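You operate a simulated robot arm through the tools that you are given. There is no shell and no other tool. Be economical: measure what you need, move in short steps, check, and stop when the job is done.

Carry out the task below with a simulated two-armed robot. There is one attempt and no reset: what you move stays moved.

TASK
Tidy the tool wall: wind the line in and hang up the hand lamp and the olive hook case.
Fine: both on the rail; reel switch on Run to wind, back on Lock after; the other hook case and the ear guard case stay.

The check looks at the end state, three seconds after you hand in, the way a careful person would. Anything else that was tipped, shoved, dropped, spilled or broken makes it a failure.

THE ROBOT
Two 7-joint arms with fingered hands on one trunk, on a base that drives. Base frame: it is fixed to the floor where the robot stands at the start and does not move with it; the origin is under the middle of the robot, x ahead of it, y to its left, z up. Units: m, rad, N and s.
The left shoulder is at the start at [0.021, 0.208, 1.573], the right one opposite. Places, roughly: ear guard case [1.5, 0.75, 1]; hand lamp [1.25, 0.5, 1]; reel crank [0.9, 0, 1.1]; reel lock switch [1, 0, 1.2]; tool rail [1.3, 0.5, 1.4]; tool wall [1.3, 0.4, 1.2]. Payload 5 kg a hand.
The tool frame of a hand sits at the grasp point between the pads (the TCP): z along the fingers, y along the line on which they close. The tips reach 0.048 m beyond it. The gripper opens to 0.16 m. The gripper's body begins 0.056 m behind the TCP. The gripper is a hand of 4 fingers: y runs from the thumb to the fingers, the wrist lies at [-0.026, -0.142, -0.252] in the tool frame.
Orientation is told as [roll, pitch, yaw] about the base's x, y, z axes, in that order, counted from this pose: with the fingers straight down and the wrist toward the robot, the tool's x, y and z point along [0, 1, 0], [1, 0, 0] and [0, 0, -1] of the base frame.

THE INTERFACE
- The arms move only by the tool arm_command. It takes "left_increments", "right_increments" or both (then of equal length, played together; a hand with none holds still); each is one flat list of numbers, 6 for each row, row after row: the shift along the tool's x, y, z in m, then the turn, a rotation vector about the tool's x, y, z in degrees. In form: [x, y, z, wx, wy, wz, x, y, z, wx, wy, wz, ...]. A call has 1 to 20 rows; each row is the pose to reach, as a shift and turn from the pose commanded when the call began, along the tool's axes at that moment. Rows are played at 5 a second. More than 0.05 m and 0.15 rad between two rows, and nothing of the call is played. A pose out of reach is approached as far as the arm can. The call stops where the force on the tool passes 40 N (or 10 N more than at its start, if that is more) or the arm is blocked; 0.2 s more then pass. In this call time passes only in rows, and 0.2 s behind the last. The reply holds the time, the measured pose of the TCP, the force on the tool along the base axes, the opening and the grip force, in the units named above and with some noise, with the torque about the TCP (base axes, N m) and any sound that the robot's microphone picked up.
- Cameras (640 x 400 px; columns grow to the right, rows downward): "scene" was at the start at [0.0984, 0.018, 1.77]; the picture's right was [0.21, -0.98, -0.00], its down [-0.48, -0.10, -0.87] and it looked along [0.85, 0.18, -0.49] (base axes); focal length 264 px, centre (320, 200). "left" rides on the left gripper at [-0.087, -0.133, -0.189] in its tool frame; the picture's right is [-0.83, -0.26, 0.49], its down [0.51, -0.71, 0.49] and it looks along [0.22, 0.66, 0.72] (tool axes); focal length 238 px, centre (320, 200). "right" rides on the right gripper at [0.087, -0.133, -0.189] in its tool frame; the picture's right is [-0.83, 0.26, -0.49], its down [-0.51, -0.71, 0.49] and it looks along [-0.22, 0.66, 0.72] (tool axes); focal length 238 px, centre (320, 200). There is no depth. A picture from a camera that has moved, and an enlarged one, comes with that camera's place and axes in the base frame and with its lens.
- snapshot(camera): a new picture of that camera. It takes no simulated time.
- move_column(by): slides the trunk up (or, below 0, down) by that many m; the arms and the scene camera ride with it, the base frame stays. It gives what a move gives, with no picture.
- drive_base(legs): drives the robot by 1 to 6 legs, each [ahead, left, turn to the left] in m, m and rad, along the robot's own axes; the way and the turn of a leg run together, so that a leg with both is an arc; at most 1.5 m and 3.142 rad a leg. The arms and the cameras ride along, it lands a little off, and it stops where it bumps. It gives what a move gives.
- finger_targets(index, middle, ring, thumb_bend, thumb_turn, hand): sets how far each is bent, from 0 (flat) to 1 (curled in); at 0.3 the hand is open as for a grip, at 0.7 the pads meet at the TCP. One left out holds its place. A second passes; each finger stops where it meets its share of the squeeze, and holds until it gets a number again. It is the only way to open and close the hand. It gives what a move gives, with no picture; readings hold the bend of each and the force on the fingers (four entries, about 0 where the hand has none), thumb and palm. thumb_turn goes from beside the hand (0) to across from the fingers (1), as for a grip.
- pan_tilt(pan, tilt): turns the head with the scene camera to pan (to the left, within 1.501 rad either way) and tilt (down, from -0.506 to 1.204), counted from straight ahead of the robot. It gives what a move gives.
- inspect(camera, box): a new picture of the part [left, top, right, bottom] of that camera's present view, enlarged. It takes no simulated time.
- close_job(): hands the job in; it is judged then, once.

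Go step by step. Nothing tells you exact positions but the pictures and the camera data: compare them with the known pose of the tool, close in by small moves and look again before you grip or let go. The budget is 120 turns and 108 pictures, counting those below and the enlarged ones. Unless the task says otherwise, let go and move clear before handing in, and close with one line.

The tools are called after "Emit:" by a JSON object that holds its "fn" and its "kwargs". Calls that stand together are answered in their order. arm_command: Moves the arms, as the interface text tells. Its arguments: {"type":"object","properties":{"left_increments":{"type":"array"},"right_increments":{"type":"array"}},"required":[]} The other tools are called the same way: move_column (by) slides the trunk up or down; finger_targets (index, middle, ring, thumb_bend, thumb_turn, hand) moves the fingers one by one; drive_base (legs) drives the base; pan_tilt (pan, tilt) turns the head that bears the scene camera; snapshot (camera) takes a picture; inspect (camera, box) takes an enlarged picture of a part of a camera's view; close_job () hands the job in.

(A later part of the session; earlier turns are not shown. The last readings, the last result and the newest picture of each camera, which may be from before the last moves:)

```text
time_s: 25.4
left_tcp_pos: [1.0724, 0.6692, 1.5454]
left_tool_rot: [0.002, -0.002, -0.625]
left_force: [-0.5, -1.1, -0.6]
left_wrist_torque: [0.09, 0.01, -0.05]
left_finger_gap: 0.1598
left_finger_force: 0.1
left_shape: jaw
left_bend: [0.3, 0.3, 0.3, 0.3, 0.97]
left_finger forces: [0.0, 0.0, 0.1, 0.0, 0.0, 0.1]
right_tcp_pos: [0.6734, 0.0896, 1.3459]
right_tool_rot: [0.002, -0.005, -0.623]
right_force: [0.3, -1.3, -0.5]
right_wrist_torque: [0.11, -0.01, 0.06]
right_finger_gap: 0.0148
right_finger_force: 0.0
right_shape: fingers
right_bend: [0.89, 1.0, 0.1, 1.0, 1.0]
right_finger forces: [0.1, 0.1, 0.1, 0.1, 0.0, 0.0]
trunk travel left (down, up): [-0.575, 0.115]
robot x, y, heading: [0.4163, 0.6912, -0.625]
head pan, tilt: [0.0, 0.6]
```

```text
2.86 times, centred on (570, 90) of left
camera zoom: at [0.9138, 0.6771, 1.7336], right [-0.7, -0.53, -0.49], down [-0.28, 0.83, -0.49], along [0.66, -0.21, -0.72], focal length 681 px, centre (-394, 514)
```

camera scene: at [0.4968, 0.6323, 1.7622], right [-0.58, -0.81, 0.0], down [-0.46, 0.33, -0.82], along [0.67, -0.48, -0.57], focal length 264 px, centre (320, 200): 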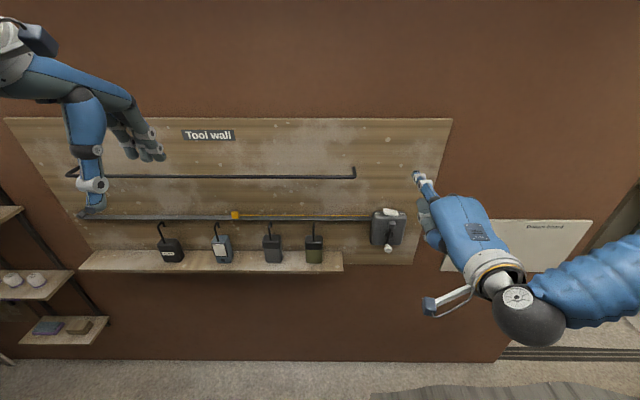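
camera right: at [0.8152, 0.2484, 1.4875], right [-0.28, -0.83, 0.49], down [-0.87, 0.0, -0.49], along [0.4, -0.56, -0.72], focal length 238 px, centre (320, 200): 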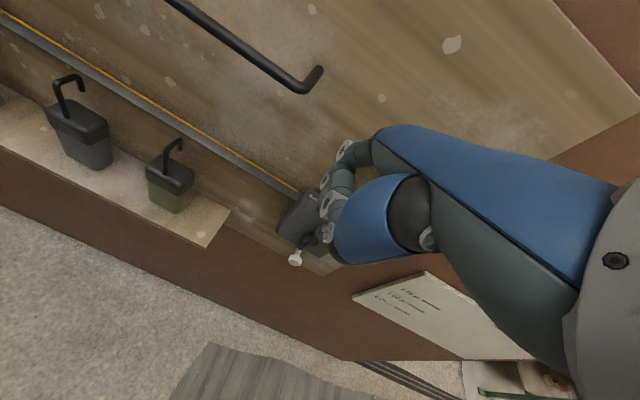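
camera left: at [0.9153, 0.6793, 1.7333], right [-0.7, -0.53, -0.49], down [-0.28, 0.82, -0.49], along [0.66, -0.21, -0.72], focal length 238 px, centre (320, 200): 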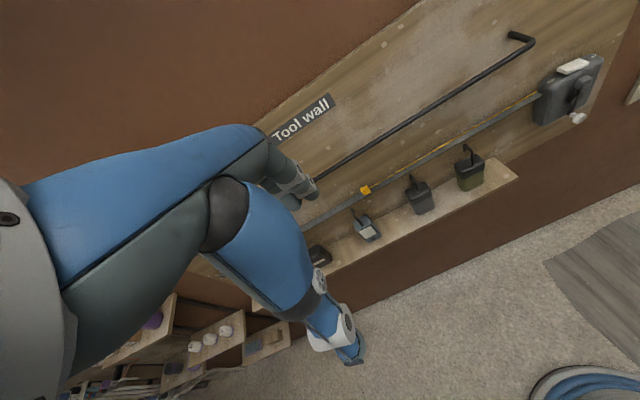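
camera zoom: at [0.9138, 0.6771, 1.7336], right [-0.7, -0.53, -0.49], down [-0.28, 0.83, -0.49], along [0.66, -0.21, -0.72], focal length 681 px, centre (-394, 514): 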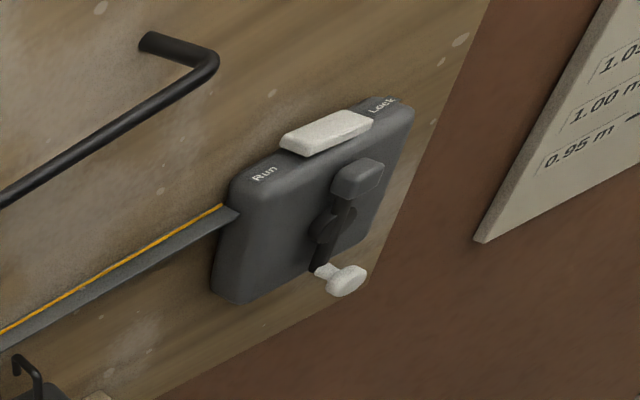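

The step was too long; I repeat it with shorter rows.

Emit:
{"fn": "arm_command", "kwargs": {"right_increments": [0.032, 0.032, 0, 0, 0, 0, 0.064, 0.064, 0, 0, 0, 0, 0.096, 0.096, 0.01, 0, 0, 0, 0.128, 0.128, 0.02, 0, 0, 0, 0.155, 0.155, 0.04, 0, 0, 0, 0.155, 0.155, 0.08, 0, 0, 0, 0.155, 0.155, 0.11, 0, 0, 0, 0.155, 0.155, 0.12, 0, 0, 0, 0.155, 0.155, 0.13, 0, 0, 0, 0.155, 0.155, 0.137, 0, 0, 0, 0.155, 0.155, 0.144, 0, 0, 0, 0.155, 0.155, 0.151, 0, 0, 0, 0.155, 0.155, 0.158, 0, 0, 0]}}

Emit:
{"fn": "inspect", "kwargs": {"camera": "left", "box": [500, 20, 640, 160]}}

```text
time_s: 27.8
left_tcp_pos: [1.0712, 0.672, 1.5457]
left_tool_rot: [-0.001, -0.004, -0.623]
left_force: [-0.2, -1.9, -1.1]
left_wrist_torque: [0.06, 0.1, -0.01]
left_finger_gap: 0.1602
left_finger_force: 0.1
left_shape: jaw
left_bend: [0.3, 0.3, 0.3, 0.3, 0.97]
left_finger forces: [0.0, 0.1, 0.0, 0.1, 0.0, 0.1]
right_tcp_pos: [0.8932, 0.1235, 1.2082]
right_tool_rot: [-0.001, -0.022, -0.623]
right_force: [-19.5, 16.0, 35.5]
right_wrist_torque: [-4.41, -2.87, -0.96]
right_finger_gap: 0.0132
right_finger_force: 21.4
right_shape: fingers
right_bend: [0.89, 1.0, 0.11, 1.0, 1.0]
right_finger forces: [0.0, 0.0, 42.6, 0.0, 0.0, 0.1]
trunk travel left (down, up): [-0.575, 0.115]
robot x, y, heading: [0.4174, 0.6898, -0.626]
head pan, tilt: [0.0, 0.6]
stopped in row 12 (right hand): the force on the tool passed its limit at 45 N (the readings are from after the stop); the commanded pose is now the measured one
```

```text
2.86 times, centred on (570, 90) of left
camera zoom: at [0.911, 0.6818, 1.7346], right [-0.7, -0.53, -0.49], down [-0.28, 0.82, -0.49], along [0.66, -0.21, -0.72], focal length 681 px, centre (-394, 514)
```

zoom: 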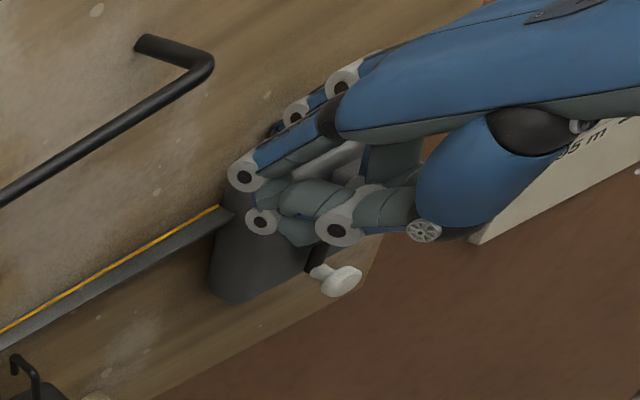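

Emit:
{"fn": "arm_command", "kwargs": {"right_increments": [0, 0, -0.04, 0, 0, 0, -0.02, -0.03, -0.06, 0, 0, 0, -0.05, -0.06, -0.08, 0, 0, 0, -0.08, -0.09, -0.1, 0, 0, 0, -0.11, -0.12, -0.12, 0, 0, 0, -0.15, -0.14, -0.13, 0, 0, 0]}}

Emit:
{"fn": "inspect", "kwargs": {"camera": "scene", "box": [360, 190, 420, 260]}}

```text
time_s: 29.2
left_tcp_pos: [1.0723, 0.6676, 1.5464]
left_tool_rot: [0.0, -0.002, -0.627]
left_force: [-1.4, -1.8, 0.2]
left_wrist_torque: [0.1, -0.08, 0.0]
left_finger_gap: 0.1598
left_finger_force: 0.2
left_shape: jaw
left_bend: [0.3, 0.3, 0.3, 0.3, 0.97]
left_finger forces: [0.1, 0.0, 0.1, 0.0, 0.0, 0.0]
right_tcp_pos: [0.691, 0.087, 1.3302]
right_tool_rot: [0.001, -0.015, -0.623]
right_force: [-1.7, -1.6, -0.3]
right_wrist_torque: [0.1, -0.11, -0.03]
right_finger_gap: 0.0129
right_finger_force: 0.2
right_shape: fingers
right_bend: [0.89, 1.0, 0.1, 1.0, 1.0]
right_finger forces: [0.0, 0.1, 0.0, 0.1, 0.0, 0.0]
trunk travel left (down, up): [-0.575, 0.115]
robot x, y, heading: [0.4129, 0.6963, -0.629]
head pan, tilt: [0.0, 0.6]
```

```text
5.71 times, centred on (390, 225) of scene
camera zoom: at [0.4929, 0.63, 1.7623], right [-0.58, -0.81, 0.0], down [-0.46, 0.33, -0.83], along [0.67, -0.48, -0.56], focal length 1511 px, centre (-80, 57)
```

zoom: 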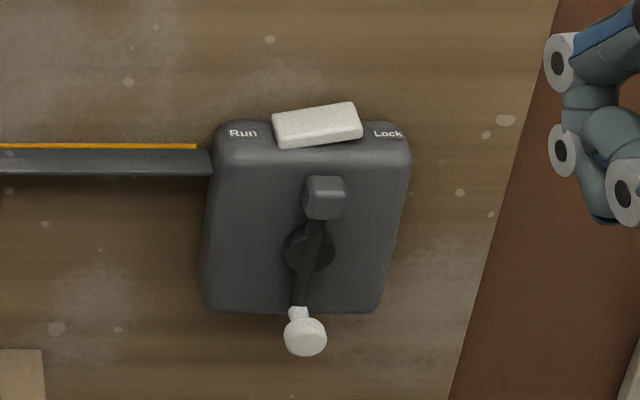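

The rocker is on Run now. Next the crank: I open the right hand, turn it fingers-forward and bring it in front of the knob.

Emit:
{"fn": "finger_targets", "kwargs": {"hand": "right", "index": 0.35, "middle": 0.35, "ring": 0.35, "thumb_bend": 0.35, "thumb_turn": 1}}

Emit:
{"fn": "arm_command", "kwargs": {"right_increments": [0.007, 0, 0.022, -7.5, 0, 0, 0.014, 0, 0.044, -15, 0, 0, 0.021, 0, 0.066, -22.5, 0, 0, 0.028, 0, 0.088, -30, 0, 0, 0.035, 0, 0.11, -37.5, 0, 0, 0.042, 0, 0.132, -45, 0, 0, 0.049, 0, 0.154, -52.5, 0, 0, 0.056, 0.01, 0.176, -60, 0, 0, 0.063, 0.02, 0.198, -67.5, 0, 0, 0.07, 0.03, 0.22, -75, 0, 0, 0.077, 0.04, 0.242, -82.5, 0, 0, 0.084, 0.05, 0.264, -89, 0, 0]}}

Emit:
{"fn": "snapshot", "kwargs": {"camera": "scene"}}

Emit:
{"fn": "snapshot", "kwargs": {"camera": "right"}}

Emit:
{"fn": "inspect", "kwargs": {"camera": "left", "box": [480, 20, 640, 180]}}

```text
time_s: 30.2
left_tcp_pos: [1.0722, 0.6704, 1.5445]
left_tool_rot: [0.001, 0.0, -0.626]
left_force: [-0.8, -0.4, 0.0]
left_wrist_torque: [0.0, -0.03, -0.01]
left_finger_gap: 0.1597
left_finger_force: 0.0
left_shape: jaw
left_bend: [0.3, 0.3, 0.3, 0.3, 0.97]
left_finger forces: [0.1, 0.0, 0.0, 0.1, 0.1, 0.0]
right_tcp_pos: [0.6923, 0.089, 1.3293]
right_tool_rot: [0.0, -0.013, -0.625]
right_force: [0.1, 0.9, 0.1]
right_wrist_torque: [0.02, 0.0, 0.0]
right_finger_gap: 0.1503
right_finger_force: 0.1
right_shape: fingers
right_bend: [0.35, 0.35, 0.35, 0.35, 0.98]
right_finger forces: [0.0, 0.1, 0.0, 0.0, 0.0, 0.0]
trunk travel left (down, up): [-0.575, 0.115]
robot x, y, heading: [0.4138, 0.6922, -0.626]
head pan, tilt: [0.0, 0.6]
```

```text
time_s: 31.9
left_tcp_pos: [1.0713, 0.6692, 1.5457]
left_tool_rot: [0.002, -0.001, -0.626]
left_force: [-0.5, -1.0, 0.5]
left_wrist_torque: [0.03, -0.05, -0.01]
left_finger_gap: 0.16
left_finger_force: 0.1
left_shape: jaw
left_bend: [0.3, 0.3, 0.3, 0.3, 0.97]
left_finger forces: [0.0, 0.1, 0.0, 0.1, 0.1, 0.1]
right_tcp_pos: [0.7556, 0.1708, 1.1796]
right_tool_rot: [0.024, -0.934, -0.542]
right_force: [-0.2, -1.6, 0.9]
right_wrist_torque: [0.04, -0.04, 0.07]
right_finger_gap: 0.1505
right_finger_force: 0.0
right_shape: fingers
right_bend: [0.35, 0.35, 0.35, 0.35, 0.98]
right_finger forces: [0.1, 0.0, 0.0, 0.0, 0.0, 0.1]
trunk travel left (down, up): [-0.575, 0.115]
robot x, y, heading: [0.4146, 0.6932, -0.625]
head pan, tilt: [0.0, 0.6]
stopped in row 8 (right hand): the force on the tool passed its limit at 58 N (the readings are from after the stop); the commanded pose is now the measured one
```

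```text
71 pictures are left
camera scene: at [0.494, 0.6308, 1.7624], right [-0.58, -0.81, 0.0], down [-0.46, 0.33, -0.82], along [0.67, -0.48, -0.57], focal length 264 px, centre (320, 200)
```

scene: 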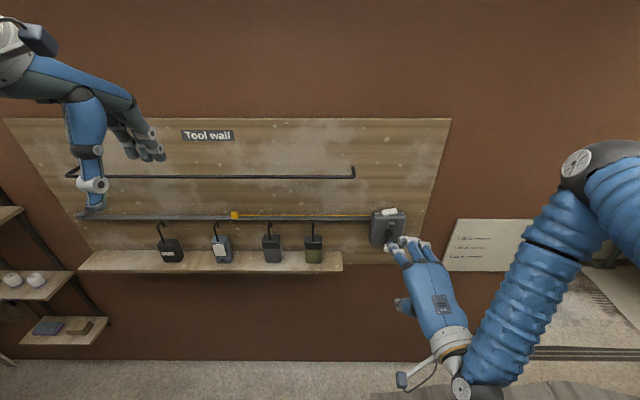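

```text
70 pictures are left
camera right: at [0.5978, 0.3613, 1.1847], right [-0.62, -0.61, 0.48], down [-0.27, -0.41, -0.87], along [0.73, -0.67, 0.09], focal length 238 px, centre (320, 200)
```

right: 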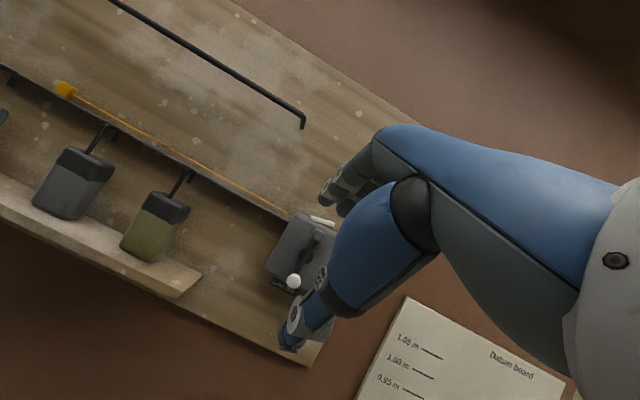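

```text
2.50 times, centred on (560, 100) of left
camera zoom: at [0.9123, 0.6772, 1.7342], right [-0.7, -0.53, -0.49], down [-0.28, 0.83, -0.49], along [0.66, -0.21, -0.72], focal length 596 px, centre (-280, 450)
```

zoom: 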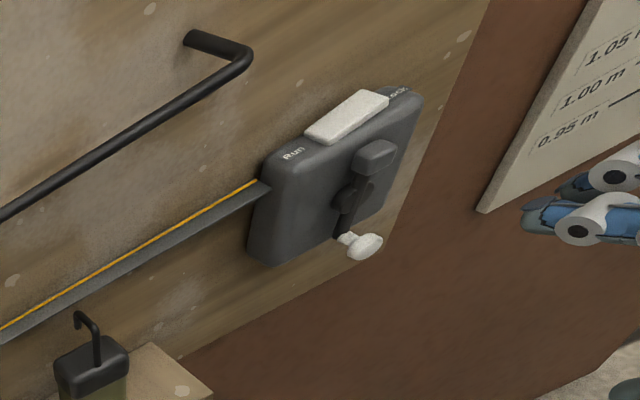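

The arm apparently ran into its own limits (no contact seen near the reel). Lowering the trunk by 0.2 m puts the shoulders at a better height for this work.

Emit:
{"fn": "move_column", "kwargs": {"by": -0.2}}

Emit:
{"fn": "arm_command", "kwargs": {"right_increments": [-0.01, 0.02, 0, -5, 0, 0, -0.01, 0.04, 0, -10, 0, 0, -0.01, 0.06, 0, -15, 0, 0, -0.01, 0.08, 0, -20, 0, 0, -0.01, 0.09, 0, -25, 0, 0, -0.01, 0.1, 0, -30, 0, 0, -0.01, 0.1, 0, -36, 0, 0]}}

Emit:
{"fn": "snapshot", "kwargs": {"camera": "scene"}}

```text
time_s: 34.1
left_tcp_pos: [1.0728, 0.6706, 1.346]
left_tool_rot: [0.0, -0.002, -0.624]
left_force: [0.4, 0.1, 1.1]
left_wrist_torque: [0.01, -0.01, 0.0]
left_finger_gap: 0.1599
left_finger_force: 0.1
left_shape: jaw
left_bend: [0.3, 0.3, 0.3, 0.3, 0.97]
left_finger forces: [0.1, 0.0, 0.0, 0.0, 0.0, 0.0]
right_tcp_pos: [0.7554, 0.1732, 0.9794]
right_tool_rot: [0.025, -0.933, -0.54]
right_force: [-0.7, -0.1, 0.3]
right_wrist_torque: [0.0, -0.01, 0.03]
right_finger_gap: 0.1509
right_finger_force: 0.1
right_shape: fingers
right_bend: [0.35, 0.35, 0.35, 0.35, 0.98]
right_finger forces: [0.0, 0.0, 0.0, 0.0, 0.0, 0.1]
trunk travel left (down, up): [-0.375, 0.315]
robot x, y, heading: [0.4184, 0.6891, -0.626]
head pan, tilt: [0.0, 0.6]
```

```text
time_s: 35.7
left_tcp_pos: [1.0723, 0.6706, 1.3461]
left_tool_rot: [-0.001, -0.001, -0.625]
left_force: [0.5, -0.6, 0.2]
left_wrist_torque: [0.0, -0.01, 0.03]
left_finger_gap: 0.1598
left_finger_force: 0.1
left_shape: jaw
left_bend: [0.3, 0.3, 0.3, 0.3, 0.97]
left_finger forces: [0.1, 0.1, 0.0, 0.0, 0.0, 0.1]
right_tcp_pos: [0.8019, 0.1347, 1.0599]
right_tool_rot: [1.061, -1.555, -1.584]
right_force: [-0.3, -0.2, 0.9]
right_wrist_torque: [-0.04, -0.01, 0.05]
right_finger_gap: 0.1507
right_finger_force: 0.0
right_shape: fingers
right_bend: [0.35, 0.35, 0.35, 0.35, 0.98]
right_finger forces: [0.0, 0.0, 0.0, 0.1, 0.0, 0.1]
trunk travel left (down, up): [-0.375, 0.315]
robot x, y, heading: [0.4151, 0.6912, -0.623]
head pan, tilt: [0.0, 0.6]
```

```text
68 pictures are left
camera scene: at [0.4951, 0.6319, 1.5622], right [-0.58, -0.81, 0.0], down [-0.46, 0.33, -0.82], along [0.67, -0.48, -0.57], focal length 264 px, centre (320, 200)
```

scene: 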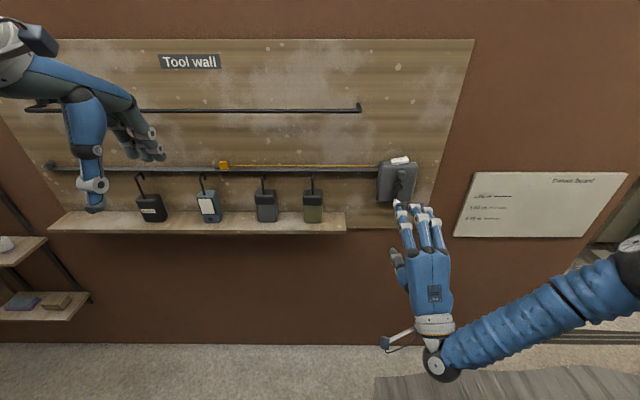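

Emit:
{"fn": "arm_command", "kwargs": {"right_increments": [0, 0, 0, 0, -3, 0, 0, 0, 0, 0, -6, 0]}}

Emit:
{"fn": "inspect", "kwargs": {"camera": "scene", "box": [350, 140, 470, 260]}}

Emit:
{"fn": "inspect", "kwargs": {"camera": "right", "box": [120, 80, 440, 390]}}

Emit:
{"fn": "snapshot", "kwargs": {"camera": "left"}}

```text
time_s: 36.3
left_tcp_pos: [1.0727, 0.6708, 1.3456]
left_tool_rot: [0.001, -0.002, -0.627]
left_force: [0.3, -0.5, 0.0]
left_wrist_torque: [-0.01, 0.0, 0.0]
left_finger_gap: 0.1593
left_finger_force: 0.1
left_shape: jaw
left_bend: [0.3, 0.3, 0.3, 0.3, 0.97]
left_finger forces: [0.0, 0.0, 0.0, 0.0, 0.0, 0.0]
right_tcp_pos: [0.802, 0.1349, 1.0584]
right_tool_rot: [0.845, -1.554, -1.471]
right_force: [0.8, 0.4, -0.1]
right_wrist_torque: [0.05, 0.05, -0.01]
right_finger_gap: 0.1509
right_finger_force: 0.1
right_shape: fingers
right_bend: [0.35, 0.35, 0.35, 0.35, 0.98]
right_finger forces: [0.0, 0.0, 0.0, 0.0, 0.1, 0.1]
trunk travel left (down, up): [-0.375, 0.315]
robot x, y, heading: [0.4173, 0.695, -0.625]
head pan, tilt: [0.0, 0.6]
```

```text
3.33 times, centred on (410, 200) of scene
camera zoom: at [0.4955, 0.6329, 1.5623], right [-0.58, -0.81, 0.0], down [-0.46, 0.33, -0.82], along [0.67, -0.48, -0.57], focal length 882 px, centre (20, 200)
```

zoom: 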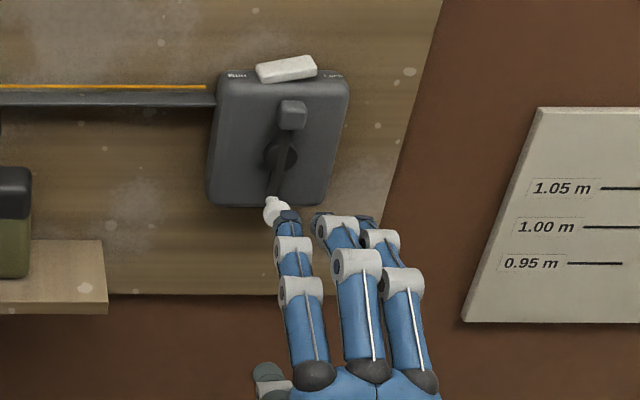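

```text
1.29 times, centred on (280, 235) of right
camera zoom: at [0.6988, 0.3179, 0.9278], right [-0.88, -0.4, 0.25], down [0.1, -0.69, -0.72], along [0.46, -0.61, 0.65], focal length 308 px, centre (372, 155)
```

zoom: 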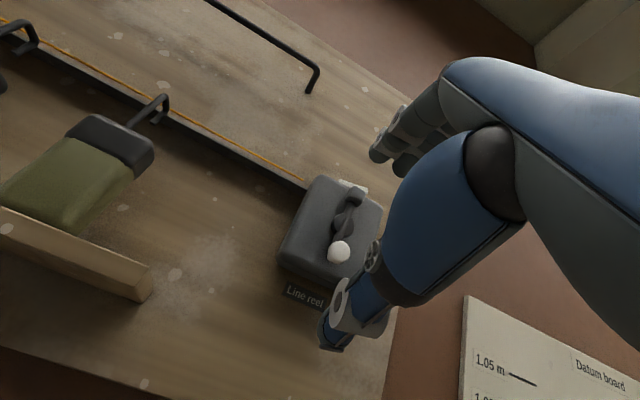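

```text
65 pictures are left
camera left: at [0.9139, 0.6796, 1.5335], right [-0.7, -0.53, -0.49], down [-0.28, 0.82, -0.49], along [0.66, -0.21, -0.72], focal length 238 px, centre (320, 200)
```

left: 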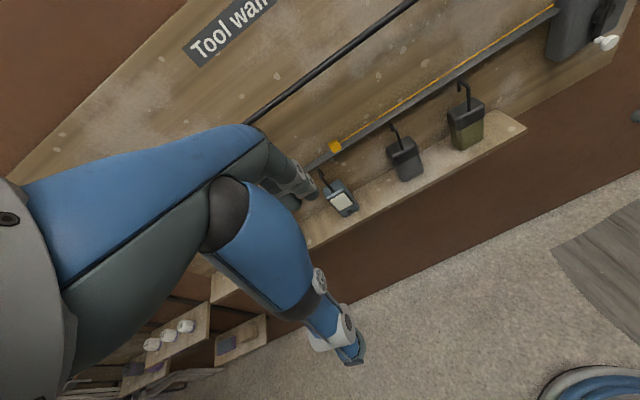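

The index and thumb line up with the TCP. I'll use an index–thumb pinch, keeping the middle and ring fingers straight and out of the way, and approach the knob.

Emit:
{"fn": "finger_targets", "kwargs": {"hand": "right", "index": 0.5, "middle": 0.1, "ring": 0.1, "thumb_bend": 0.5}}

Emit:
{"fn": "arm_command", "kwargs": {"right_increments": [-0.012, 0.005, 0.02, 0, 0, 0, -0.025, 0.009, 0.04, 0, 0, 0, -0.025, 0.009, 0.07, 0, 0, 0]}}

Emit:
{"fn": "inspect", "kwargs": {"camera": "scene", "box": [350, 140, 450, 240]}}

Emit:
{"fn": "inspect", "kwargs": {"camera": "right", "box": [160, 120, 400, 360]}}

```text
time_s: 37.3
left_tcp_pos: [1.0728, 0.6697, 1.3451]
left_tool_rot: [0.001, -0.001, -0.624]
left_force: [0.3, 0.1, 0.4]
left_wrist_torque: [-0.01, 0.03, 0.03]
left_finger_gap: 0.1601
left_finger_force: 0.1
left_shape: jaw
left_bend: [0.3, 0.3, 0.3, 0.3, 0.97]
left_finger forces: [0.0, 0.0, 0.0, 0.0, 0.0, 0.0]
right_tcp_pos: [0.8004, 0.135, 1.0573]
right_tool_rot: [0.84, -1.554, -1.463]
right_force: [-0.3, -0.2, 0.2]
right_wrist_torque: [0.03, -0.01, 0.02]
right_finger_gap: 0.0917
right_finger_force: 0.1
right_shape: fingers
right_bend: [0.5, 0.1, 0.1, 0.5, 1.0]
right_finger forces: [0.1, 0.0, 0.1, 0.0, 0.0, 0.1]
trunk travel left (down, up): [-0.375, 0.315]
robot x, y, heading: [0.4166, 0.6894, -0.625]
head pan, tilt: [0.0, 0.6]
```

```text
time_s: 38.1
left_tcp_pos: [1.0747, 0.6696, 1.3434]
left_tool_rot: [0.001, -0.002, -0.624]
left_force: [0.2, -0.3, -0.4]
left_wrist_torque: [-0.02, 0.11, -0.01]
left_finger_gap: 0.1602
left_finger_force: 0.0
left_shape: jaw
left_bend: [0.3, 0.3, 0.3, 0.3, 0.97]
left_finger forces: [0.1, 0.0, 0.1, 0.0, 0.0, 0.0]
right_tcp_pos: [0.8428, 0.0704, 1.0653]
right_tool_rot: [0.779, -1.552, -1.403]
right_force: [0.0, -0.4, -0.3]
right_wrist_torque: [-0.07, -0.06, 0.01]
right_finger_gap: 0.0914
right_finger_force: 0.0
right_shape: fingers
right_bend: [0.5, 0.1, 0.1, 0.5, 1.0]
right_finger forces: [0.1, 0.1, 0.0, 0.0, 0.1, 0.0]
trunk travel left (down, up): [-0.375, 0.315]
robot x, y, heading: [0.4172, 0.6913, -0.621]
head pan, tilt: [0.0, 0.6]
```

```text
4.00 times, centred on (400, 190) of scene
camera zoom: at [0.4972, 0.6327, 1.5621], right [-0.58, -0.81, 0.0], down [-0.46, 0.33, -0.82], along [0.67, -0.48, -0.57], focal length 1058 px, centre (0, 240)
```

zoom: 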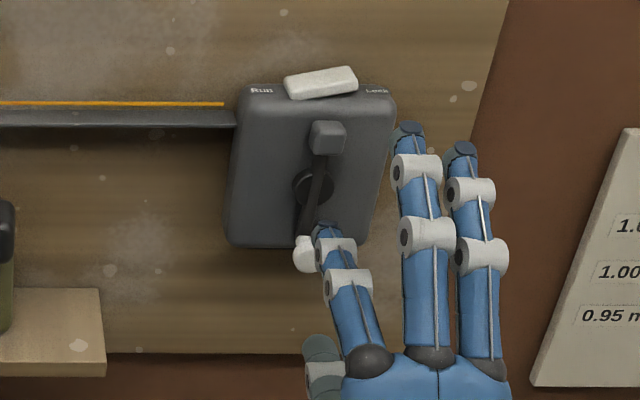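

```text
1.67 times, centred on (280, 240) of right
camera zoom: at [0.7396, 0.2551, 0.9359], right [-0.88, -0.4, 0.25], down [0.1, -0.69, -0.72], along [0.46, -0.61, 0.64], focal length 397 px, centre (387, 133)
```

zoom: 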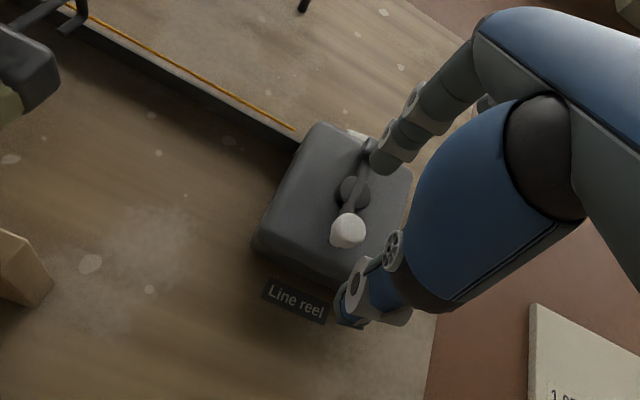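

The knob lies between index and thumb, aligned laterally. I advance 4.5 cm and look before closing.

Emit:
{"fn": "arm_command", "kwargs": {"right_increments": [0, 0, 0.015, 0, 0, 0, 0, 0, 0.03, 0, 0, 0, 0, 0, 0.045, 0, 0, 0]}}

Emit:
{"fn": "inspect", "kwargs": {"camera": "right", "box": [200, 120, 400, 320]}}

Emit:
{"fn": "inspect", "kwargs": {"camera": "scene", "box": [360, 150, 440, 230]}}

```text
time_s: 38.9
left_tcp_pos: [1.073, 0.6706, 1.344]
left_tool_rot: [0.0, -0.001, -0.625]
left_force: [-0.1, 0.6, -0.4]
left_wrist_torque: [-0.04, 0.07, -0.01]
left_finger_gap: 0.1598
left_finger_force: 0.1
left_shape: jaw
left_bend: [0.3, 0.3, 0.3, 0.3, 0.97]
left_finger forces: [0.0, 0.1, 0.1, 0.0, 0.0, 0.0]
right_tcp_pos: [0.8803, 0.0466, 1.0659]
right_tool_rot: [0.773, -1.555, -1.397]
right_force: [-0.1, -0.3, 0.4]
right_wrist_torque: [-0.03, -0.02, 0.01]
right_finger_gap: 0.0914
right_finger_force: 0.0
right_shape: fingers
right_bend: [0.5, 0.1, 0.1, 0.5, 1.0]
right_finger forces: [0.0, 0.1, 0.0, 0.0, 0.1, 0.1]
trunk travel left (down, up): [-0.375, 0.315]
robot x, y, heading: [0.4152, 0.6912, -0.627]
head pan, tilt: [0.0, 0.6]
```

```text
2.00 times, centred on (300, 220) of right
camera zoom: at [0.778, 0.2303, 0.9354], right [-0.88, -0.4, 0.25], down [0.1, -0.69, -0.72], along [0.46, -0.61, 0.64], focal length 477 px, centre (360, 160)
```

zoom: 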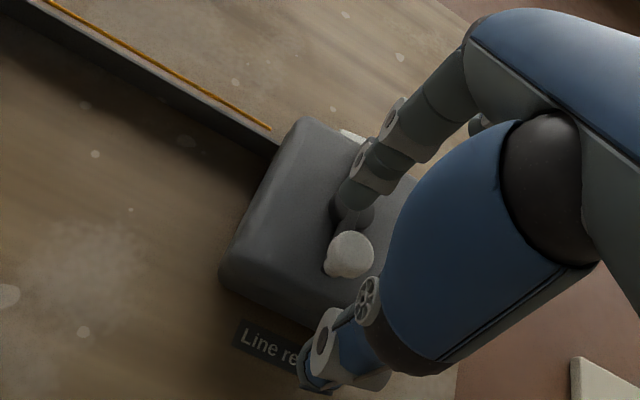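

```text
5.00 times, centred on (400, 190) of scene
camera zoom: at [0.496, 0.6327, 1.5622], right [-0.58, -0.81, 0.0], down [-0.46, 0.33, -0.82], along [0.67, -0.48, -0.57], focal length 1322 px, centre (-80, 250)
```

zoom: 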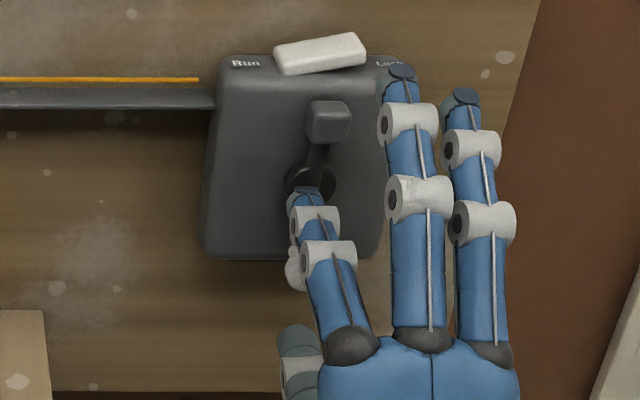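

Index above and thumb below the knob; close the pinch.

Emit:
{"fn": "finger_targets", "kwargs": {"hand": "right", "index": 0.72, "thumb_bend": 0.72}}

Emit:
{"fn": "inspect", "kwargs": {"camera": "right", "box": [200, 120, 400, 320]}}

```text
time_s: 39.9
left_tcp_pos: [1.0731, 0.6708, 1.3455]
left_tool_rot: [0.0, -0.002, -0.626]
left_force: [-0.2, 0.4, 0.1]
left_wrist_torque: [0.03, 0.04, 0.0]
left_finger_gap: 0.1598
left_finger_force: 0.1
left_shape: jaw
left_bend: [0.3, 0.3, 0.3, 0.3, 0.97]
left_finger forces: [0.0, 0.0, 0.0, 0.1, 0.1, 0.0]
right_tcp_pos: [0.8803, 0.0469, 1.0663]
right_tool_rot: [0.888, -1.554, -1.515]
right_force: [3.6, -5.5, 6.1]
right_wrist_torque: [-0.05, -0.28, -0.13]
right_finger_gap: 0.0315
right_finger_force: 9.6
right_shape: fingers
right_bend: [0.63, 0.1, 0.1, 0.68, 1.0]
right_finger forces: [12.3, 0.0, 0.0, 0.1, 6.9, 0.2]
trunk travel left (down, up): [-0.375, 0.315]
robot x, y, heading: [0.4153, 0.6912, -0.62]
head pan, tilt: [0.0, 0.6]
```

```text
2.00 times, centred on (300, 220) of right
camera zoom: at [0.7781, 0.23, 0.9361], right [-0.88, -0.4, 0.25], down [0.1, -0.69, -0.72], along [0.46, -0.61, 0.65], focal length 477 px, centre (360, 160)
```

zoom: 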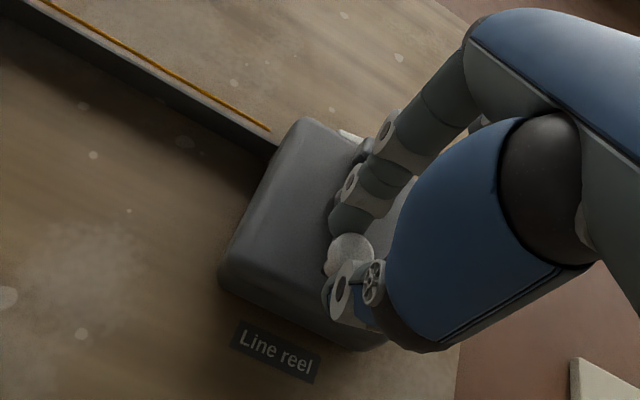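

The knob is held. I try the first 60° clockwise (bottom toward left).

Emit:
{"fn": "arm_command", "kwargs": {"right_increments": [0.0091, 0.0008, 0, 0, 0, 0, 0.0178, 0.0031, 0, 0, 0, 0, 0.026, 0.007, 0, 0, 0, 0, 0.0334, 0.0122, 0, 0, 0, 0, 0.045, 0.026, 0, 0, 0, 0]}}

Emit:
{"fn": "inspect", "kwargs": {"camera": "scene", "box": [200, 130, 440, 250]}}

```text
time_s: 41.1
left_tcp_pos: [1.0747, 0.6721, 1.3442]
left_tool_rot: [-0.003, -0.002, -0.623]
left_force: [0.3, 0.0, -0.8]
left_wrist_torque: [-0.07, 0.04, 0.01]
left_finger_gap: 0.1602
left_finger_force: 0.1
left_shape: jaw
left_bend: [0.3, 0.3, 0.3, 0.3, 0.97]
left_finger forces: [0.0, 0.1, 0.0, 0.0, 0.0, 0.1]
right_tcp_pos: [0.9084, 0.0848, 1.0905]
right_tool_rot: [0.706, -1.553, -1.327]
right_force: [-2.2, 12.7, -7.2]
right_wrist_torque: [0.24, 0.25, 0.3]
right_finger_gap: 0.0243
right_finger_force: 10.2
right_shape: fingers
right_bend: [0.67, 0.1, 0.1, 0.69, 1.0]
right_finger forces: [4.8, 0.0, 0.0, 0.0, 14.7, 0.1]
trunk travel left (down, up): [-0.375, 0.315]
robot x, y, heading: [0.4169, 0.6943, -0.619]
head pan, tilt: [0.0, 0.6]
```

```text
2.67 times, centred on (320, 190) of scene
camera zoom: at [0.4962, 0.6347, 1.5622], right [-0.58, -0.81, 0.0], down [-0.46, 0.33, -0.82], along [0.67, -0.48, -0.57], focal length 705 px, centre (320, 227)
```

zoom: 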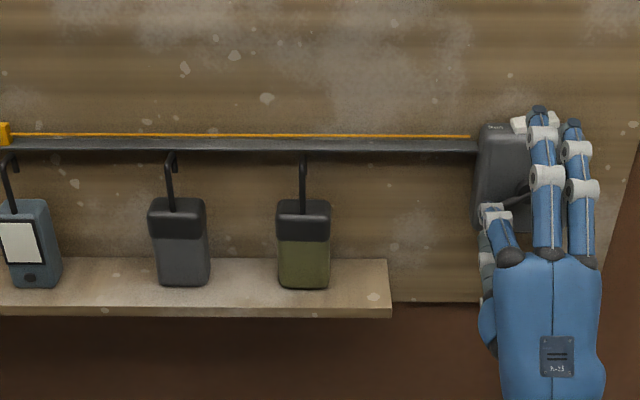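

The crank turns, but the clip moved away (line let out), so the other direction winds in. I turn counter-clockwise one full turn.

Emit:
{"fn": "arm_command", "kwargs": {"right_increments": [-0.019, -0.019, 0, 0, 0, 0, -0.045, -0.026, 0, 0, 0, 0, -0.071, -0.019, 0, 0, 0, 0, -0.09, 0, 0, 0, 0, 0, -0.097, 0.026, 0, 0, 0, 0, -0.09, 0.052, 0, 0, 0, 0, -0.071, 0.071, 0, 0, 0, 0, -0.045, 0.078, 0, 0, 0, 0, -0.019, 0.071, 0, 0, 0, 0, 0, 0.052, 0, 0, 0, 0, 0.007, 0.026, 0, 0, 0, 0, 0, 0, 0, 0, 0, 0]}}

Emit:
{"fn": "inspect", "kwargs": {"camera": "scene", "box": [200, 130, 440, 250]}}

```text
time_s: 43.7
left_tcp_pos: [1.0723, 0.6697, 1.3443]
left_tool_rot: [-0.001, -0.001, -0.625]
left_force: [-0.3, 0.3, 0.0]
left_wrist_torque: [0.03, -0.03, 0.01]
left_finger_gap: 0.1602
left_finger_force: 0.0
left_shape: jaw
left_bend: [0.3, 0.3, 0.3, 0.3, 0.97]
left_finger forces: [0.0, 0.0, 0.0, 0.0, 0.1, 0.1]
right_tcp_pos: [0.9069, 0.0822, 1.0919]
right_tool_rot: [0.864, -1.554, -1.489]
right_force: [0.4, 2.5, -0.9]
right_wrist_torque: [0.05, 0.02, 0.09]
right_finger_gap: 0.0086
right_finger_force: 0.0
right_shape: fingers
right_bend: [0.7, 0.1, 0.1, 0.72, 1.0]
right_finger forces: [0.0, 0.0, 0.0, 0.0, 0.0, 0.0]
trunk travel left (down, up): [-0.375, 0.315]
robot x, y, heading: [0.4181, 0.6956, -0.622]
head pan, tilt: [0.0, 0.6]
```

```text
2.67 times, centred on (320, 190) of scene
camera zoom: at [0.4956, 0.6323, 1.5622], right [-0.58, -0.81, 0.0], down [-0.46, 0.33, -0.82], along [0.67, -0.48, -0.57], focal length 705 px, centre (320, 227)
```

zoom: 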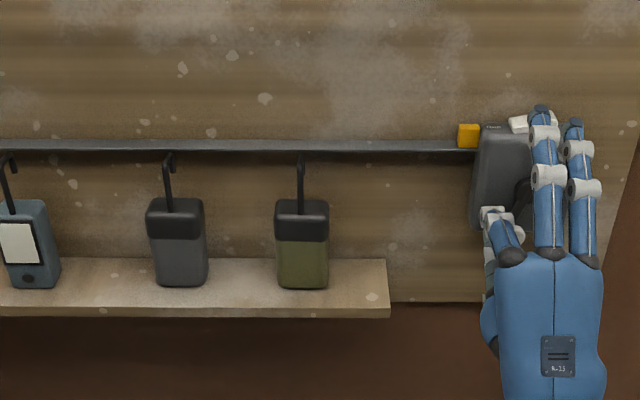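

The clip is now right at the reel; the knob slipped free at the end stop. I open slightly, back straight out and check.

Emit:
{"fn": "finger_targets", "kwargs": {"hand": "right", "index": 0.5, "thumb_bend": 0.5}}

Emit:
{"fn": "arm_command", "kwargs": {"right_increments": [0, 0, -0.03, 0, 0, 0, 0, 0, -0.07, 0, 0, 0, -0.03, 0, -0.11, 0, 0, 0, -0.07, 0, -0.14, 0, 0, 0, -0.12, 0, -0.15, 0, 0, 0]}}

Emit:
{"fn": "inspect", "kwargs": {"camera": "scene", "box": [340, 140, 440, 230]}}

```text
time_s: 44.7
left_tcp_pos: [1.0733, 0.6706, 1.346]
left_tool_rot: [0.001, -0.001, -0.625]
left_force: [-0.2, 0.1, -0.2]
left_wrist_torque: [0.02, -0.03, 0.0]
left_finger_gap: 0.1602
left_finger_force: 0.1
left_shape: jaw
left_bend: [0.3, 0.3, 0.3, 0.3, 0.97]
left_finger forces: [0.0, 0.1, 0.0, 0.0, 0.0, 0.0]
right_tcp_pos: [0.9073, 0.0815, 1.0907]
right_tool_rot: [0.835, -1.553, -1.458]
right_force: [0.6, -0.3, -0.2]
right_wrist_torque: [0.0, 0.02, -0.02]
right_finger_gap: 0.0907
right_finger_force: 0.1
right_shape: fingers
right_bend: [0.5, 0.1, 0.1, 0.5, 1.0]
right_finger forces: [0.1, 0.0, 0.0, 0.0, 0.0, 0.0]
trunk travel left (down, up): [-0.375, 0.315]
robot x, y, heading: [0.4132, 0.6944, -0.62]
head pan, tilt: [0.0, 0.6]
```

```text
refused: row 5 steps farther than a row can; nothing moved
```

```text
4.44 times, centred on (390, 185) of scene
camera zoom: at [0.4956, 0.6327, 1.5623], right [-0.58, -0.81, 0.0], down [-0.46, 0.33, -0.82], along [0.67, -0.48, -0.57], focal length 1175 px, centre (9, 267)
```

zoom: 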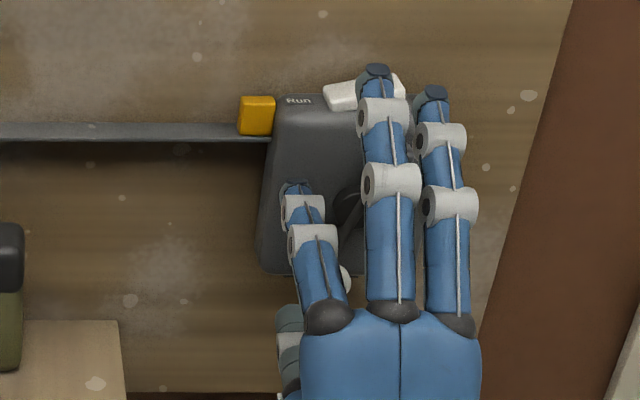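

Fully wound. Now back out, and turn back to fingers-down for pressing the Lock end with the index finger.

Emit:
{"fn": "arm_command", "kwargs": {"right_increments": [0, 0, -0.04, 0, 0, 0, 0, 0, -0.08, 0, 0, 0, 0, 0, -0.12, 0, 0, 0, 0, 0.01, -0.16, 0, 0, 0, -0.008, 0.02, -0.16, 7.5, 0, 0, -0.016, 0.035, -0.16, 15, 0, 0, -0.024, 0.05, -0.16, 22.5, 0, 0, -0.032, 0.065, -0.16, 30, 0, 0, -0.04, 0.08, -0.16, 37.5, 0, 0, -0.048, 0.095, -0.16, 45, 0, 0, -0.056, 0.11, -0.16, 52.5, 0, 0, -0.064, 0.125, -0.16, 60, 0, 0, -0.072, 0.14, -0.16, 67.5, 0, 0, -0.08, 0.155, -0.16, 75, 0, 0, -0.087, 0.17, -0.16, 82.5, 0, 0, -0.087, 0.18, -0.16, 89, 0, 0]}}

Emit:
{"fn": "finger_targets", "kwargs": {"hand": "right", "index": 0.1, "middle": 1, "ring": 1, "thumb_bend": 1}}

Emit:
{"fn": "inspect", "kwargs": {"camera": "scene", "box": [340, 80, 480, 220]}}

```text
time_s: 48.1
left_tcp_pos: [1.0731, 0.6703, 1.3443]
left_tool_rot: [0.0, -0.001, -0.625]
left_force: [0.0, -0.3, -0.4]
left_wrist_torque: [-0.05, 0.0, -0.01]
left_finger_gap: 0.1598
left_finger_force: 0.2
left_shape: jaw
left_bend: [0.3, 0.3, 0.3, 0.3, 0.97]
left_finger forces: [0.0, 0.1, 0.1, 0.1, 0.0, 0.0]
right_tcp_pos: [0.7262, 0.1027, 1.2719]
right_tool_rot: [0.012, -0.004, -0.624]
right_force: [0.8, 0.7, -1.2]
right_wrist_torque: [-0.03, 0.02, -0.01]
right_finger_gap: 0.0907
right_finger_force: 0.0
right_shape: fingers
right_bend: [0.5, 0.1, 0.1, 0.5, 1.0]
right_finger forces: [0.1, 0.1, 0.0, 0.1, 0.0, 0.0]
right hand out of reach, approached as far as the arm can: row 9, 10, 11, 12
trunk travel left (down, up): [-0.375, 0.315]
robot x, y, heading: [0.4128, 0.689, -0.626]
head pan, tilt: [0.0, 0.6]
```

```text
time_s: 49.1
left_tcp_pos: [1.0717, 0.6717, 1.3445]
left_tool_rot: [-0.001, -0.003, -0.626]
left_force: [0.1, 0.2, 0.0]
left_wrist_torque: [0.0, 0.02, 0.0]
left_finger_gap: 0.1602
left_finger_force: 0.1
left_shape: jaw
left_bend: [0.3, 0.3, 0.3, 0.3, 0.97]
left_finger forces: [0.0, 0.0, 0.0, 0.1, 0.0, 0.1]
right_tcp_pos: [0.7261, 0.1022, 1.272]
right_tool_rot: [0.014, -0.005, -0.625]
right_force: [-0.2, -0.3, 0.6]
right_wrist_torque: [-0.06, 0.0, -0.04]
right_finger_gap: 0.0695
right_finger_force: 0.1
right_shape: fingers
right_bend: [0.1, 0.91, 1.0, 1.0, 1.0]
right_finger forces: [0.0, 0.0, 0.0, 0.0, 0.0, 0.0]
trunk travel left (down, up): [-0.375, 0.315]
robot x, y, heading: [0.4164, 0.693, -0.623]
head pan, tilt: [0.0, 0.6]
```

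```text
2.86 times, centred on (410, 150) of scene
camera zoom: at [0.4957, 0.6328, 1.5623], right [-0.58, -0.81, 0.0], down [-0.46, 0.33, -0.82], along [0.67, -0.48, -0.57], focal length 756 px, centre (63, 343)
```

zoom: 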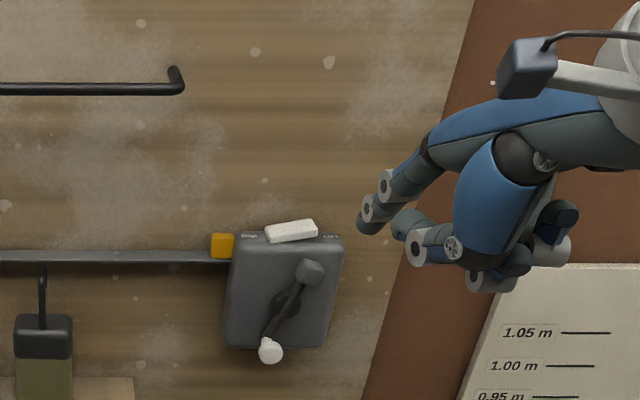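

The index tip is about 0.12 ahead of the TCP; I move over the Lock end of the rocker and press down gently.

Emit:
{"fn": "arm_command", "kwargs": {"right_increments": [0, 0.04, 0, 0, 0, 0, 0, 0.08, 0, 0, 0, 0, 0, 0.12, 0.01, 0, 0, 0, 0.001, 0.126, 0.03, 0, 0, 0, 0.001, 0.126, 0.045, 0, 0, 0, 0.001, 0.126, 0.052, 0, 0, 0, 0.001, 0.126, 0.058, 0, 0, 0, 0.001, 0.126, 0.064, 0, 0, 0, 0.001, 0.126, 0.07, 0, 0, 0, 0.001, 0.126, 0.076, 0, 0, 0, 0.001, 0.126, 0.082, 0, 0, 0]}}

```text
time_s: 51.3
left_tcp_pos: [1.0711, 0.6711, 1.3461]
left_tool_rot: [0.0, -0.003, -0.627]
left_force: [0.4, -0.4, -0.6]
left_wrist_torque: [0.1, 0.11, -0.02]
left_finger_gap: 0.16
left_finger_force: 0.0
left_shape: jaw
left_bend: [0.3, 0.3, 0.3, 0.3, 0.97]
left_finger forces: [0.0, 0.1, 0.0, 0.0, 0.1, 0.0]
right_tcp_pos: [0.8301, 0.0321, 1.2085]
right_tool_rot: [0.014, -0.023, -0.62]
right_force: [-17.4, 10.3, 25.8]
right_wrist_torque: [-1.59, -2.77, -0.16]
right_finger_gap: 0.0698
right_finger_force: 19.6
right_shape: fingers
right_bend: [0.1, 0.91, 1.0, 1.0, 1.0]
right_finger forces: [39.7, 0.0, 0.0, 0.0, 0.0, 0.0]
trunk travel left (down, up): [-0.375, 0.315]
robot x, y, heading: [0.4147, 0.6927, -0.623]
head pan, tilt: [0.0, 0.6]
stopped in row 11 (right hand): the force on the tool passed its limit at 43 N (the readings are from after the stop); the commanded pose is now the measured one
```

Contact at the right spot (Y'≈0.528). I lift away and check.

Emit:
{"fn": "arm_command", "kwargs": {"right_increments": [0, 0, -0.04, 0, 0, 0, 0, -0.03, -0.07, 0, 0, 0, 0, -0.07, -0.08, 0, 0, 0, 0, -0.11, -0.08, 0, 0, 0, -0.03, -0.14, -0.08, 0, 0, 0, -0.06, -0.17, -0.08, 0, 0, 0, -0.09, -0.2, -0.08, 0, 0, 0]}}

Emit:
{"fn": "inspect", "kwargs": {"camera": "scene", "box": [330, 140, 430, 220]}}

```text
time_s: 52.9
left_tcp_pos: [1.0697, 0.6683, 1.3462]
left_tool_rot: [0.003, -0.005, -0.624]
left_force: [-1.1, -0.4, 1.0]
left_wrist_torque: [0.14, -0.18, 0.06]
left_finger_gap: 0.16
left_finger_force: 0.2
left_shape: jaw
left_bend: [0.3, 0.3, 0.3, 0.3, 0.97]
left_finger forces: [0.0, 0.0, 0.1, 0.0, 0.0, 0.0]
right_tcp_pos: [0.6125, 0.0712, 1.2773]
right_tool_rot: [0.015, -0.015, -0.622]
right_force: [-1.0, -0.7, -1.4]
right_wrist_torque: [0.05, -0.11, 0.06]
right_finger_gap: 0.0698
right_finger_force: 0.0
right_shape: fingers
right_bend: [0.1, 0.92, 1.0, 1.0, 1.0]
right_finger forces: [0.0, 0.1, 0.0, 0.0, 0.1, 0.0]
trunk travel left (down, up): [-0.375, 0.315]
robot x, y, heading: [0.4166, 0.6931, -0.62]
head pan, tilt: [0.0, 0.6]
```

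```text
5.00 times, centred on (380, 180) of scene
camera zoom: at [0.4921, 0.6308, 1.5621], right [-0.58, -0.81, 0.0], down [-0.46, 0.33, -0.83], along [0.67, -0.48, -0.56], focal length 1322 px, centre (20, 300)
```

zoom: 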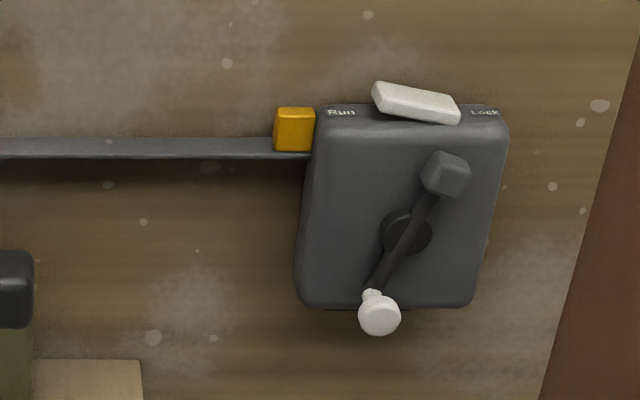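

Rocker is back on Lock and the line is wound in. Now the olive case: I'll grasp its body from the front with the right hand, closing left–right. First turn the hand fingers-forward and open it.

Emit:
{"fn": "finger_targets", "kwargs": {"hand": "right", "index": 0.4, "middle": 0.4, "ring": 0.4, "thumb_bend": 0.4, "thumb_turn": 1}}

Emit:
{"fn": "arm_command", "kwargs": {"right_increments": [0.01, 0, 0.01, -7.5, 0, 0, 0.02, 0, 0.02, -15, 0, 0, 0.03, 0, 0.03, -22.5, 0, 0, 0.04, 0, 0.04, -30, 0, 0, 0.05, 0.005, 0.05, -37.5, 0, 0, 0.06, 0.01, 0.06, -45, 0, 0, 0.075, 0.015, 0.07, -52.5, 0, 0, 0.09, 0.02, 0.08, -60, 0, 0, 0.11, 0.025, 0.09, -67.5, 0, 0, 0.13, 0.03, 0.1, -75, 0, 0, 0.15, 0.03, 0.11, -82.5, 0, 0, 0.17, 0.03, 0.12, -89, 0, 0]}}

Emit:
{"fn": "arm_command", "kwargs": {"right_increments": [0.01, 0, 0, 0, 0, -7.5, 0.02, 0, 0, 0, 0, -15, 0.04, 0, 0, 0, 0, -22.5, 0.06, 0, 0, 0, 0, -30, 0.08, 0, 0, 0, 0, -37.5, 0.1, 0, 0, 0, 0, -45, 0.12, 0, 0, 0, 0, -52.5, 0.14, 0, 0, 0, 0, -60, 0.16, 0, 0, 0, 0, -67.5, 0.18, 0, 0, 0, 0, -75, 0.2, 0, 0, 0, 0, -82.5, 0.22, 0, 0, 0, 0, -90]}}

Emit:
{"fn": "snapshot", "kwargs": {"camera": "scene"}}

Emit:
{"fn": "snapshot", "kwargs": {"camera": "right"}}

```text
time_s: 53.9
left_tcp_pos: [1.0717, 0.67, 1.3457]
left_tool_rot: [0.0, -0.002, -0.625]
left_force: [0.3, -0.2, 0.3]
left_wrist_torque: [0.03, -0.06, 0.01]
left_finger_gap: 0.16
left_finger_force: 0.0
left_shape: jaw
left_bend: [0.3, 0.3, 0.3, 0.3, 0.97]
left_finger forces: [0.2, 0.0, 0.1, 0.0, 0.0, 0.1]
right_tcp_pos: [0.6145, 0.0722, 1.2766]
right_tool_rot: [0.013, -0.013, -0.626]
right_force: [0.4, -0.8, 0.0]
right_wrist_torque: [0.03, -0.02, 0.01]
right_finger_gap: 0.1308
right_finger_force: 0.0
right_shape: fingers
right_bend: [0.4, 0.4, 0.4, 0.4, 0.99]
right_finger forces: [0.0, 0.0, 0.0, 0.1, 0.1, 0.1]
trunk travel left (down, up): [-0.375, 0.315]
robot x, y, heading: [0.4133, 0.6936, -0.627]
head pan, tilt: [0.0, 0.6]
```

```text
time_s: 56.5
left_tcp_pos: [1.0737, 0.6706, 1.3447]
left_tool_rot: [0.001, -0.001, -0.627]
left_force: [1.2, 0.5, 0.5]
left_wrist_torque: [-0.03, 0.07, -0.02]
left_finger_gap: 0.16
left_finger_force: 0.0
left_shape: jaw
left_bend: [0.3, 0.3, 0.3, 0.3, 0.97]
left_finger forces: [0.0, 0.0, 0.0, 0.0, 0.1, 0.0]
right_tcp_pos: [0.7439, 0.1969, 1.1636]
right_tool_rot: [1.462, -1.558, -2.087]
right_force: [0.7, -0.1, 0.2]
right_wrist_torque: [0.02, 0.02, -0.04]
right_finger_gap: 0.1313
right_finger_force: 0.1
right_shape: fingers
right_bend: [0.4, 0.4, 0.4, 0.4, 0.99]
right_finger forces: [0.0, 0.0, 0.0, 0.0, 0.0, 0.0]
right hand out of reach, approached as far as the arm can: row 2, 3, 4, 5, 6, 7, 8, 9
trunk travel left (down, up): [-0.375, 0.315]
robot x, y, heading: [0.4131, 0.6898, -0.632]
head pan, tilt: [0.0, 0.6]
```

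```text
time_s: 59.1
left_tcp_pos: [1.0748, 0.6724, 1.3454]
left_tool_rot: [0.0, -0.004, -0.624]
left_force: [-0.1, 1.3, -0.4]
left_wrist_torque: [-0.16, 0.05, -0.03]
left_finger_gap: 0.1598
left_finger_force: 0.1
left_shape: jaw
left_bend: [0.3, 0.3, 0.3, 0.3, 0.97]
left_finger forces: [0.0, 0.1, 0.0, 0.0, 0.0, 0.0]
right_tcp_pos: [0.868, 0.3746, 1.1665]
right_tool_rot: [-1.568, -0.011, 0.946]
right_force: [0.6, 0.8, -0.6]
right_wrist_torque: [-0.05, 0.0, -0.1]
right_finger_gap: 0.131
right_finger_force: 0.0
right_shape: fingers
right_bend: [0.4, 0.4, 0.4, 0.4, 0.99]
right_finger forces: [0.1, 0.0, 0.1, 0.0, 0.1, 0.0]
trunk travel left (down, up): [-0.375, 0.315]
robot x, y, heading: [0.4159, 0.6919, -0.627]
head pan, tilt: [0.0, 0.6]
```

```text
54 pictures are left
camera scene: at [0.4958, 0.6352, 1.5623], right [-0.58, -0.81, 0.0], down [-0.46, 0.33, -0.83], along [0.67, -0.48, -0.56], focal length 264 px, centre (320, 200)
```

scene: 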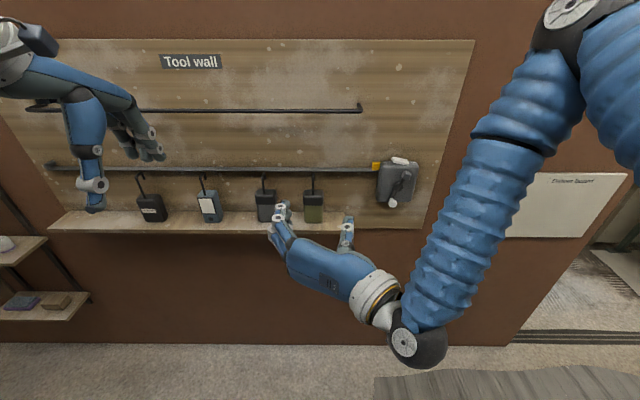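

```text
53 pictures are left
camera right: at [0.6378, 0.3784, 1.0768], right [-0.25, 0.49, 0.84], down [-0.02, -0.87, 0.5], along [0.97, 0.11, 0.22], focal length 238 px, centre (320, 200)
```

right: 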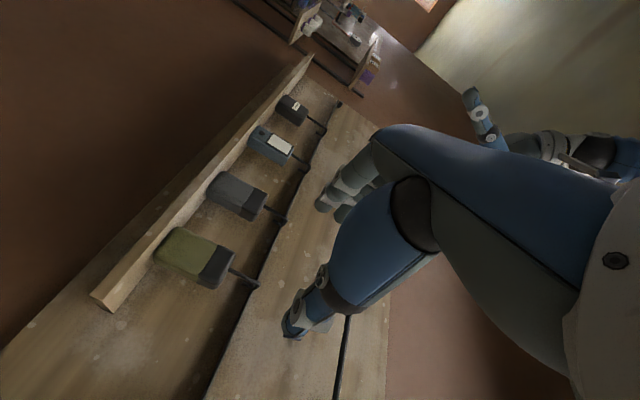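

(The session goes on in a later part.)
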